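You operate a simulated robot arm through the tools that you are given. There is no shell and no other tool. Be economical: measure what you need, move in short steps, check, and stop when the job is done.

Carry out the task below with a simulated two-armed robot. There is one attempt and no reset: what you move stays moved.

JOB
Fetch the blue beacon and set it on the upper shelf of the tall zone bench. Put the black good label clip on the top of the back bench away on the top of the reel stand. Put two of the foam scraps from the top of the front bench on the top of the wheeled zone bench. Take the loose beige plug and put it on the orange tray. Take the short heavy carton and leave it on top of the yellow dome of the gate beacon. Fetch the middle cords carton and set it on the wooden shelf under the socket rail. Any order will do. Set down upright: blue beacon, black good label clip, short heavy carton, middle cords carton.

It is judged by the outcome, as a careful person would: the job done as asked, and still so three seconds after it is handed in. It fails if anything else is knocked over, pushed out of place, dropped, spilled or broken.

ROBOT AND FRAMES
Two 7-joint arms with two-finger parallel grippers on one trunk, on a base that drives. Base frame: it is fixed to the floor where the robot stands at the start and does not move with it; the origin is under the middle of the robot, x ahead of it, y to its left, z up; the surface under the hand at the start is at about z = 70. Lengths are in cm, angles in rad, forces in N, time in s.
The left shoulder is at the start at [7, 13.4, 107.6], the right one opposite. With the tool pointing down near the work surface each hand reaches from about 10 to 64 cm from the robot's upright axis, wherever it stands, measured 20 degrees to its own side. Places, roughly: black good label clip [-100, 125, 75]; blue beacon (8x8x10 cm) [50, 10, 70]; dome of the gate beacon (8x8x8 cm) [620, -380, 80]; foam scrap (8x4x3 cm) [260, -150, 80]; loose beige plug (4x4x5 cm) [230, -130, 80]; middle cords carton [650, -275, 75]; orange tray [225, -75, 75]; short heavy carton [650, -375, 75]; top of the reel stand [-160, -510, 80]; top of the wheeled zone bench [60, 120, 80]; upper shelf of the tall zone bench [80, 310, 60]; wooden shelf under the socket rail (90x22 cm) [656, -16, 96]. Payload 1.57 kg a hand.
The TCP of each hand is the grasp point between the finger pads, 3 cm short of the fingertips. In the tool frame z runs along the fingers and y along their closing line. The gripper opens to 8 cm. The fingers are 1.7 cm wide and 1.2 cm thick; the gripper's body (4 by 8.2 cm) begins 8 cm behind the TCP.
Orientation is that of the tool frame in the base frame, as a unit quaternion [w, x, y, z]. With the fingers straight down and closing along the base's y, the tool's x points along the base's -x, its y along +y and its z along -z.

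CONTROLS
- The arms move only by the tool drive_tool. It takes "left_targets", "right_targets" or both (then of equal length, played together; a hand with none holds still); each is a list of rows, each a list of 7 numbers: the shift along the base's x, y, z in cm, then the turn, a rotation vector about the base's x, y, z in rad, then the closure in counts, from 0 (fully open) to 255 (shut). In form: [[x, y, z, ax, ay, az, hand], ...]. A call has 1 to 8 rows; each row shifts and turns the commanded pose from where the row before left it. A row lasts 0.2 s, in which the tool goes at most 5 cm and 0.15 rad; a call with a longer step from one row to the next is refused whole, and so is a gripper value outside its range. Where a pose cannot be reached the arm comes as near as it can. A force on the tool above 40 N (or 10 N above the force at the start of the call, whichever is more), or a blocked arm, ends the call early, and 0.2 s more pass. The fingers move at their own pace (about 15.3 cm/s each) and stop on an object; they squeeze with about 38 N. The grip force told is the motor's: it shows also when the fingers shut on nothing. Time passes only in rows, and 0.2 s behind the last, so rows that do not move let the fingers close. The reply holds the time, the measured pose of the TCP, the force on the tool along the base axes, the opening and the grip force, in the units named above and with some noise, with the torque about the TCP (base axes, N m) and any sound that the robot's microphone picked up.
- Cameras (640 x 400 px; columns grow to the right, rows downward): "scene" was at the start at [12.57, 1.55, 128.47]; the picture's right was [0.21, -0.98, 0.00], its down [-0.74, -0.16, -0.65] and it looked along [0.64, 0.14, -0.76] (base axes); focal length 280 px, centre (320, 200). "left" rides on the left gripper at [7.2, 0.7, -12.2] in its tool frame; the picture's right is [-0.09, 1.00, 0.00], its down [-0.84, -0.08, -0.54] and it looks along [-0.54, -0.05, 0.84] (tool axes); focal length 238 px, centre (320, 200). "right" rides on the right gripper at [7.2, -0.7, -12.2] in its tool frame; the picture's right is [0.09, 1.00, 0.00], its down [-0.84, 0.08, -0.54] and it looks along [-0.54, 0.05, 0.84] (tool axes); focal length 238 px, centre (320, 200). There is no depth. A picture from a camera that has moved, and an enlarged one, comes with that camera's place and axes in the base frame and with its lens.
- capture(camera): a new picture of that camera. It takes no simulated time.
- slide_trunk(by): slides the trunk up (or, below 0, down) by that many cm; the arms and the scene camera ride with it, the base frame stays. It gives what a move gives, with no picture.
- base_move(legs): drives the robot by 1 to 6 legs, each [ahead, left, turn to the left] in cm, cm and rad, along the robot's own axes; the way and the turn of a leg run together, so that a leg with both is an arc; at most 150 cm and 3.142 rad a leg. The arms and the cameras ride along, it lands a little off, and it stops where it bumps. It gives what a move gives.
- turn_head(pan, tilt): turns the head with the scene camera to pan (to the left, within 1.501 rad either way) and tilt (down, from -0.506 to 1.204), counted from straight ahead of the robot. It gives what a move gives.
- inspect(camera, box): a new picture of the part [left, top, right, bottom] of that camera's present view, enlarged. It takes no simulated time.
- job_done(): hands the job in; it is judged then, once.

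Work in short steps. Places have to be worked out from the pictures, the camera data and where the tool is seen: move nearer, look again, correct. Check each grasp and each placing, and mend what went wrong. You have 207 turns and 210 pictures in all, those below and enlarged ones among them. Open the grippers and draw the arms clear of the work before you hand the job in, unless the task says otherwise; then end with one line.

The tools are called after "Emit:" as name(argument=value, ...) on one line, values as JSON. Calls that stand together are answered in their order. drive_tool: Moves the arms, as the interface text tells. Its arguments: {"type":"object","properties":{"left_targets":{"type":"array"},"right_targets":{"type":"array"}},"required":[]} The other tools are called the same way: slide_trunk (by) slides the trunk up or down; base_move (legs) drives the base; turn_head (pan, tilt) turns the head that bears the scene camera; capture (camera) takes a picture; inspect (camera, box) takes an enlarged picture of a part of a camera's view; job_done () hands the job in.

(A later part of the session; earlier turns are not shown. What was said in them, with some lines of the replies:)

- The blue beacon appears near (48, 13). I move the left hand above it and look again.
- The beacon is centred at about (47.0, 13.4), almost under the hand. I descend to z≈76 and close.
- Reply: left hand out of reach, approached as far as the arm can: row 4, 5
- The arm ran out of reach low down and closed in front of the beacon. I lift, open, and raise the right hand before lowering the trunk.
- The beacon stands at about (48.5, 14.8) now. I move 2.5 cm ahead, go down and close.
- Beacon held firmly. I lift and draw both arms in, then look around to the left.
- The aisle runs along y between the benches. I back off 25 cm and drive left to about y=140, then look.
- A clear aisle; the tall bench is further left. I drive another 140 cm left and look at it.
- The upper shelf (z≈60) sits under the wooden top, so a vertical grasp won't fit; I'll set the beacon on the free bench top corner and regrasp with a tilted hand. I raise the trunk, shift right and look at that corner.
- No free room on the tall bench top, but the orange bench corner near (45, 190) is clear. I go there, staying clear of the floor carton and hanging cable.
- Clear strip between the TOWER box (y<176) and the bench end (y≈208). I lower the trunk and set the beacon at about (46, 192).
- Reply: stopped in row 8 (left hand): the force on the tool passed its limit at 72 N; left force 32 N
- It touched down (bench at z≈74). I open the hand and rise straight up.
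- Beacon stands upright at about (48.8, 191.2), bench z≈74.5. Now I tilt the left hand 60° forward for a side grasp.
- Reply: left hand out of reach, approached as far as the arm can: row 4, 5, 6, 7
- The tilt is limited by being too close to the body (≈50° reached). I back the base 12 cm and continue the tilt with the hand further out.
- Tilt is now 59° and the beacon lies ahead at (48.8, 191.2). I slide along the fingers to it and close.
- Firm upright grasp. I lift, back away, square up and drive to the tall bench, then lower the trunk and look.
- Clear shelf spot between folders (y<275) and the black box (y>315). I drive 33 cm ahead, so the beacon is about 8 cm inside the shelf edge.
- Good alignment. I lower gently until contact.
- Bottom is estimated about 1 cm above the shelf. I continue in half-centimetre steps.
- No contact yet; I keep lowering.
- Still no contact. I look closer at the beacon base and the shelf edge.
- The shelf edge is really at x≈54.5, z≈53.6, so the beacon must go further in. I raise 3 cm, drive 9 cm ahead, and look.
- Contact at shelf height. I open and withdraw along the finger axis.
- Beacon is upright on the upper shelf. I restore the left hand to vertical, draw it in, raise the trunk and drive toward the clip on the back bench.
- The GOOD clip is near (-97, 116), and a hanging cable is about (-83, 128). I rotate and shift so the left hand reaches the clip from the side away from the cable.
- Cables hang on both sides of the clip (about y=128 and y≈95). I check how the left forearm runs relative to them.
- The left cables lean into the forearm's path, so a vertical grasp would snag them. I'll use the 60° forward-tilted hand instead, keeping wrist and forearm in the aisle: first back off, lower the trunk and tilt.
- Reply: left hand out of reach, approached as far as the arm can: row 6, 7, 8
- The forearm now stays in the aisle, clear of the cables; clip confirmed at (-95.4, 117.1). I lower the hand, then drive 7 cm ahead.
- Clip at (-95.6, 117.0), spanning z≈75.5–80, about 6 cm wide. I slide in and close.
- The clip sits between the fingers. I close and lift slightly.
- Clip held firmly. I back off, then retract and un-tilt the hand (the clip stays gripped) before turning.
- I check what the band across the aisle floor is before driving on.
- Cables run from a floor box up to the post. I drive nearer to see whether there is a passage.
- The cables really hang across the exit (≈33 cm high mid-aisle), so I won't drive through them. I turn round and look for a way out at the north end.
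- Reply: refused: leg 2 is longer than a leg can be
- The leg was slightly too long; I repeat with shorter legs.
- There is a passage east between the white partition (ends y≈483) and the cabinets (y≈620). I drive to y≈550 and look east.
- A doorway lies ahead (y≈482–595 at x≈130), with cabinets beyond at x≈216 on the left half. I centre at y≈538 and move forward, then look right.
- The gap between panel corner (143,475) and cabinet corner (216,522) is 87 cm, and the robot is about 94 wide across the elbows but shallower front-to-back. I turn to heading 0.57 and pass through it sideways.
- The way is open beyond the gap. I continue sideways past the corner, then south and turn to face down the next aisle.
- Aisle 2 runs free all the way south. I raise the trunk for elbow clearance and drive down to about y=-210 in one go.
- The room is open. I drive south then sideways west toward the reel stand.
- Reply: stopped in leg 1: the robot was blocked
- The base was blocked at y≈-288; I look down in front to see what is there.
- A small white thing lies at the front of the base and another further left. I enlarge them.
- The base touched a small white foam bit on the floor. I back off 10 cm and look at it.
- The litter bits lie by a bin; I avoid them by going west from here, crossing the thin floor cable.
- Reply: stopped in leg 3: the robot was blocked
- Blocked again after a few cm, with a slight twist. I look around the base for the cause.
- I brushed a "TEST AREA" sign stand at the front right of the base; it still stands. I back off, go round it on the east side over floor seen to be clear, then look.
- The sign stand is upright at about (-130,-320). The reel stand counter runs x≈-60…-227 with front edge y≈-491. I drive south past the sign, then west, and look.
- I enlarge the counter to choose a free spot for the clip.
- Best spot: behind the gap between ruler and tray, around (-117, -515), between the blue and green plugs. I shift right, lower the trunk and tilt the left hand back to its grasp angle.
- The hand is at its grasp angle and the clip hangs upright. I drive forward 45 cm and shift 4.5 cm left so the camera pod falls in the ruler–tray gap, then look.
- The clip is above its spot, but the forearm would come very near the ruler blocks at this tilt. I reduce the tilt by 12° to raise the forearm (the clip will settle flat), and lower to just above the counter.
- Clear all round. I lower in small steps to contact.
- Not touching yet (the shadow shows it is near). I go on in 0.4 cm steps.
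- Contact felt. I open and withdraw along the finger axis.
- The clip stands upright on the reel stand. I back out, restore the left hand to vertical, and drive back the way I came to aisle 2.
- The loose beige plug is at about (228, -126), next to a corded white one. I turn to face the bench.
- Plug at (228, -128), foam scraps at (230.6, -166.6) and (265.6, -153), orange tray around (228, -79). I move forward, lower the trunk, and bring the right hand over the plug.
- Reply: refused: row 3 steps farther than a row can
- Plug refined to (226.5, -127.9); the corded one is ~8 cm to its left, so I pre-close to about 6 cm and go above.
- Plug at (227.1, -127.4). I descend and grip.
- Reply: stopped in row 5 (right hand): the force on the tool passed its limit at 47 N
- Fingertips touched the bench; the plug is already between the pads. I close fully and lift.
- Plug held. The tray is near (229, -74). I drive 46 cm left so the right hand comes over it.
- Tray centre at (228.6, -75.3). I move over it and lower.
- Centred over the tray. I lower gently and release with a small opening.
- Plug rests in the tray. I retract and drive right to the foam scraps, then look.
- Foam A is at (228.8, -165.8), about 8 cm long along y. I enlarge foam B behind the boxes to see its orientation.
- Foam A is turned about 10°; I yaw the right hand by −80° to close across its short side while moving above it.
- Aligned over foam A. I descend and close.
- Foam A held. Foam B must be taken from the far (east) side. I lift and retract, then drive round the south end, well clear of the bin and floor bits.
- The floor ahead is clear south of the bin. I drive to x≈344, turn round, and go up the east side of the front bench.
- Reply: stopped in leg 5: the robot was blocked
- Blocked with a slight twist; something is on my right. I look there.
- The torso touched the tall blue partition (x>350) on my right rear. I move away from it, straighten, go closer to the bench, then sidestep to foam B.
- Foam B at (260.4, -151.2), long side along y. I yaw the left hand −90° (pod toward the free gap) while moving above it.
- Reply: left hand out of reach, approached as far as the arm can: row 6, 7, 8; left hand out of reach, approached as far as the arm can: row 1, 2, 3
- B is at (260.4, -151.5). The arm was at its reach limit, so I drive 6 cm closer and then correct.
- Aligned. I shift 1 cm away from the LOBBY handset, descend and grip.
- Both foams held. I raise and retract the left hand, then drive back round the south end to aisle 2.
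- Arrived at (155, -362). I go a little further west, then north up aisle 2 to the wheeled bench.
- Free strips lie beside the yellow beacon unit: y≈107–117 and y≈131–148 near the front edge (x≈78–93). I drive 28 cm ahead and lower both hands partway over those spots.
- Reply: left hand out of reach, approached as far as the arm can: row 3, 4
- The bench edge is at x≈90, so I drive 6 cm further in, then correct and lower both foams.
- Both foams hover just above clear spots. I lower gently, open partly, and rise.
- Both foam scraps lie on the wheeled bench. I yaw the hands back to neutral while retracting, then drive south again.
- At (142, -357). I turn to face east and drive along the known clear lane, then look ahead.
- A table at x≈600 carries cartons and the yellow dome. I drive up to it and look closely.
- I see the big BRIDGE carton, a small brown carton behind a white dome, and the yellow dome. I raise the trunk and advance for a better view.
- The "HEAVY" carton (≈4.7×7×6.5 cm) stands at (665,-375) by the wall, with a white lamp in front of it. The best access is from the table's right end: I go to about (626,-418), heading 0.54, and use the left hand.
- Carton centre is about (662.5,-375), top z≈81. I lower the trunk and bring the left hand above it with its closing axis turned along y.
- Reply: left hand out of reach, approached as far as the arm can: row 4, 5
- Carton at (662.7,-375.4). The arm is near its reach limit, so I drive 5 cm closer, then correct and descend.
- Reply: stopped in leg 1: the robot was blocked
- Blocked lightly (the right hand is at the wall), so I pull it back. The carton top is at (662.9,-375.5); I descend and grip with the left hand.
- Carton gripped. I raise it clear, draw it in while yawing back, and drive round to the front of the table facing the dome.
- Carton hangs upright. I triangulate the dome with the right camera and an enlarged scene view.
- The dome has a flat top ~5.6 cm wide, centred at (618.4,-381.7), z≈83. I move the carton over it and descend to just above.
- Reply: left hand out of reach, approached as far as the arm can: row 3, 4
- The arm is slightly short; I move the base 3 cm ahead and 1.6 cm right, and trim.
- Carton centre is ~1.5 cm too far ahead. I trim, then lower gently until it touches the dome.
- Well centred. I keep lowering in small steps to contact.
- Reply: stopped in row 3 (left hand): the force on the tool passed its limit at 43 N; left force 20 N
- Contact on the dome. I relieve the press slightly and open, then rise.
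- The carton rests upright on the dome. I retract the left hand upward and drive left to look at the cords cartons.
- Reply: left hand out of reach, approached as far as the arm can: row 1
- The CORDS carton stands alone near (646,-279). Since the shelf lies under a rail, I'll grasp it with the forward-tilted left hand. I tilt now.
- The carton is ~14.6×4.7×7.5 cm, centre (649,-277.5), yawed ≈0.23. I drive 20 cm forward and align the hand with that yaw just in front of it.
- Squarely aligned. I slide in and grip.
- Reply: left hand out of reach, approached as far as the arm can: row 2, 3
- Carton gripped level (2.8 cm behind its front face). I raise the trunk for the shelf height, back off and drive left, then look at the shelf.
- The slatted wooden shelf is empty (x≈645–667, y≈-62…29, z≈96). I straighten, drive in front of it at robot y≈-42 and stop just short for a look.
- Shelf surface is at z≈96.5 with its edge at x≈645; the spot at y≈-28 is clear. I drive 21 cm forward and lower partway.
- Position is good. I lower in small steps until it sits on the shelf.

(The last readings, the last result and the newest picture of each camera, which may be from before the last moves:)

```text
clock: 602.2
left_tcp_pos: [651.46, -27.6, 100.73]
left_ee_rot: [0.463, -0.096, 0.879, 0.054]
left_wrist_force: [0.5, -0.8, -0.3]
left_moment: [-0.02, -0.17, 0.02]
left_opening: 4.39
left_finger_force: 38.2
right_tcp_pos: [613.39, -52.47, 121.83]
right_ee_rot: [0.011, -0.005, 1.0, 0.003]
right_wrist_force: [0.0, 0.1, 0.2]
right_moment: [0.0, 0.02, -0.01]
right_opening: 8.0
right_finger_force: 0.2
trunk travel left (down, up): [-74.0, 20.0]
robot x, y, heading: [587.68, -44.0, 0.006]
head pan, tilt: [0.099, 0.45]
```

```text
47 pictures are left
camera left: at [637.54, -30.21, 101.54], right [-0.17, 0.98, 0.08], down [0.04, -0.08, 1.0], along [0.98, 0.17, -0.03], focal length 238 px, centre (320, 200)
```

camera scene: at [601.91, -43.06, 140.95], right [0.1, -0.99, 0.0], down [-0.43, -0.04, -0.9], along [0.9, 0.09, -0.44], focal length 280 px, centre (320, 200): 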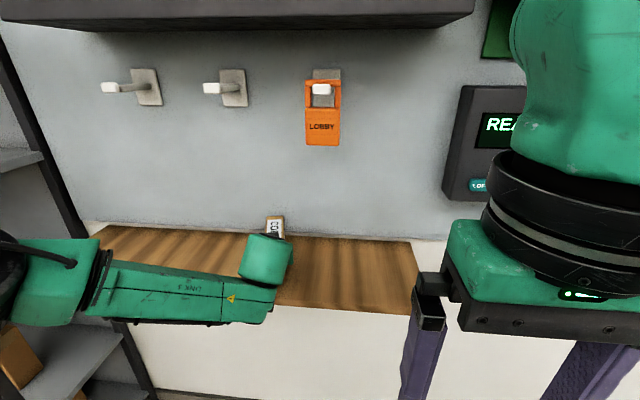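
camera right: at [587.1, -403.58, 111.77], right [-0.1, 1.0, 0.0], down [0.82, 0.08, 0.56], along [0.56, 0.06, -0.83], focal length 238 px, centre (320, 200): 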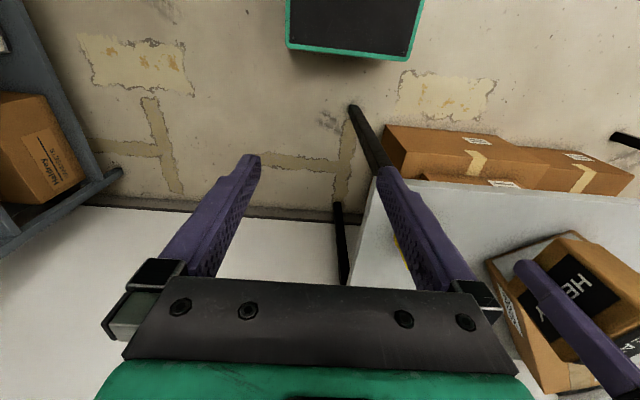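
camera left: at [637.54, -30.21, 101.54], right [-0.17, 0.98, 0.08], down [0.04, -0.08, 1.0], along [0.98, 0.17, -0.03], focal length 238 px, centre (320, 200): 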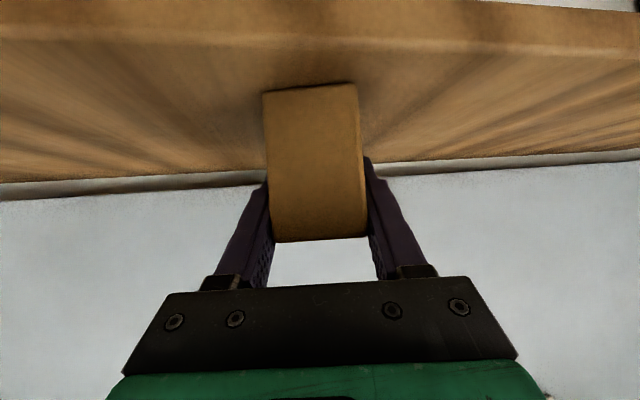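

Contact. I press a touch, open, and withdraw along the finger axis.

Emit:
drive_tool(left_targets=[[0, 0, -0.15, 0, 0, 0, 255], [0, 0, 0, 0, 0, 0, 0], [0, 0, 0, 0, 0, 0, 0], [-2, -0.45, 1.2, 0, 0, 0, 0], [-3.5, -0.8, 2.4, 0, 0, 0, 0], [-3.5, -0.8, 2.4, 0, 0, 0, 0]])

Emit:
base_move(legs=[[-25, 0, 0]])

Emit:
capture(camera="scene")

Emit:
capture(camera="left")

```text
clock: 603.6
left_tcp_pos: [642.16, -29.94, 106.42]
left_ee_rot: [0.463, -0.096, 0.879, 0.055]
left_wrist_force: [-0.3, -0.6, -0.3]
left_moment: [0.0, -0.02, 0.01]
left_opening: 7.99
left_finger_force: 0.0
right_tcp_pos: [613.25, -52.56, 121.88]
right_ee_rot: [0.012, -0.005, 1.0, 0.002]
right_wrist_force: [0.3, 0.5, 0.4]
right_moment: [0.02, -0.05, 0.03]
right_opening: 8.0
right_finger_force: 0.0
trunk travel left (down, up): [-74.0, 20.0]
robot x, y, heading: [587.59, -44.19, -0.003]
head pan, tilt: [0.099, 0.45]
```

```text
clock: 605.4
left_tcp_pos: [617.27, -29.91, 106.28]
left_ee_rot: [0.462, -0.097, 0.88, 0.056]
left_wrist_force: [0.0, 0.5, 0.1]
left_moment: [0.0, 0.01, 0.01]
left_opening: 7.98
left_finger_force: 0.1
right_tcp_pos: [588.44, -52.74, 121.7]
right_ee_rot: [0.011, -0.006, 1.0, 0.003]
right_wrist_force: [0.1, 0.2, 0.3]
right_moment: [0.04, 0.01, 0.05]
right_opening: 7.99
right_finger_force: 0.1
trunk travel left (down, up): [-74.0, 20.0]
robot x, y, heading: [562.41, -44.11, 0.004]
head pan, tilt: [0.099, 0.45]
```

```text
46 pictures are left
camera scene: at [576.78, -43.13, 140.94], right [0.1, -0.99, 0.0], down [-0.43, -0.04, -0.9], along [0.9, 0.09, -0.44], focal length 280 px, centre (320, 200)
```

scene: 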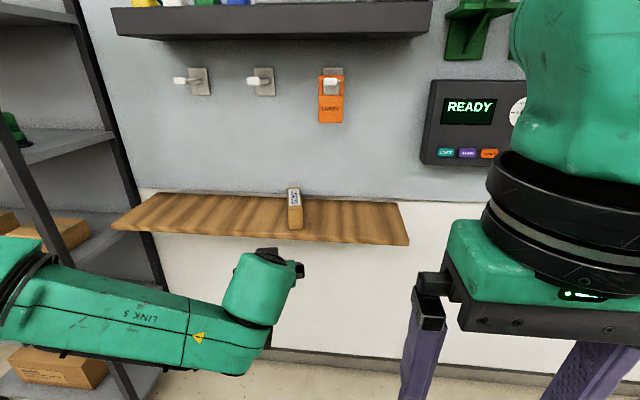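

```text
45 pictures are left
camera left: at [603.51, -32.43, 107.29], right [-0.17, 0.98, 0.08], down [0.05, -0.08, 1.0], along [0.98, 0.17, -0.03], focal length 238 px, centre (320, 200)
```

left: 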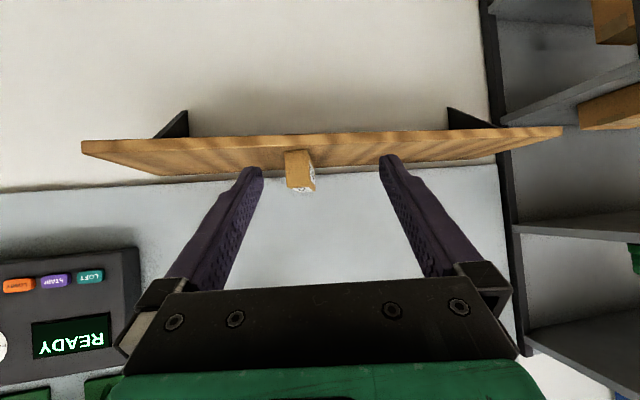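

The CORDS carton sits upright on the wooden shelf. All six items are done, the grippers are open and the arms are clear of the work, so I hand in.

Emit:
job_done()

```text
The job is handed in.
```

I did all six parts of the job and handed it in, but the base bumped two things on the floor and may have moved them slightly. One was a small white foam bit near the bin south of the front bench. The other was the "TEST AREA" sign stand, which was still upright afterwards. I last saw the beacon, clip, plug, foam scraps and cartons where you asked, the four "upright" items upright, but did not recheck the earlier ones before handing in.
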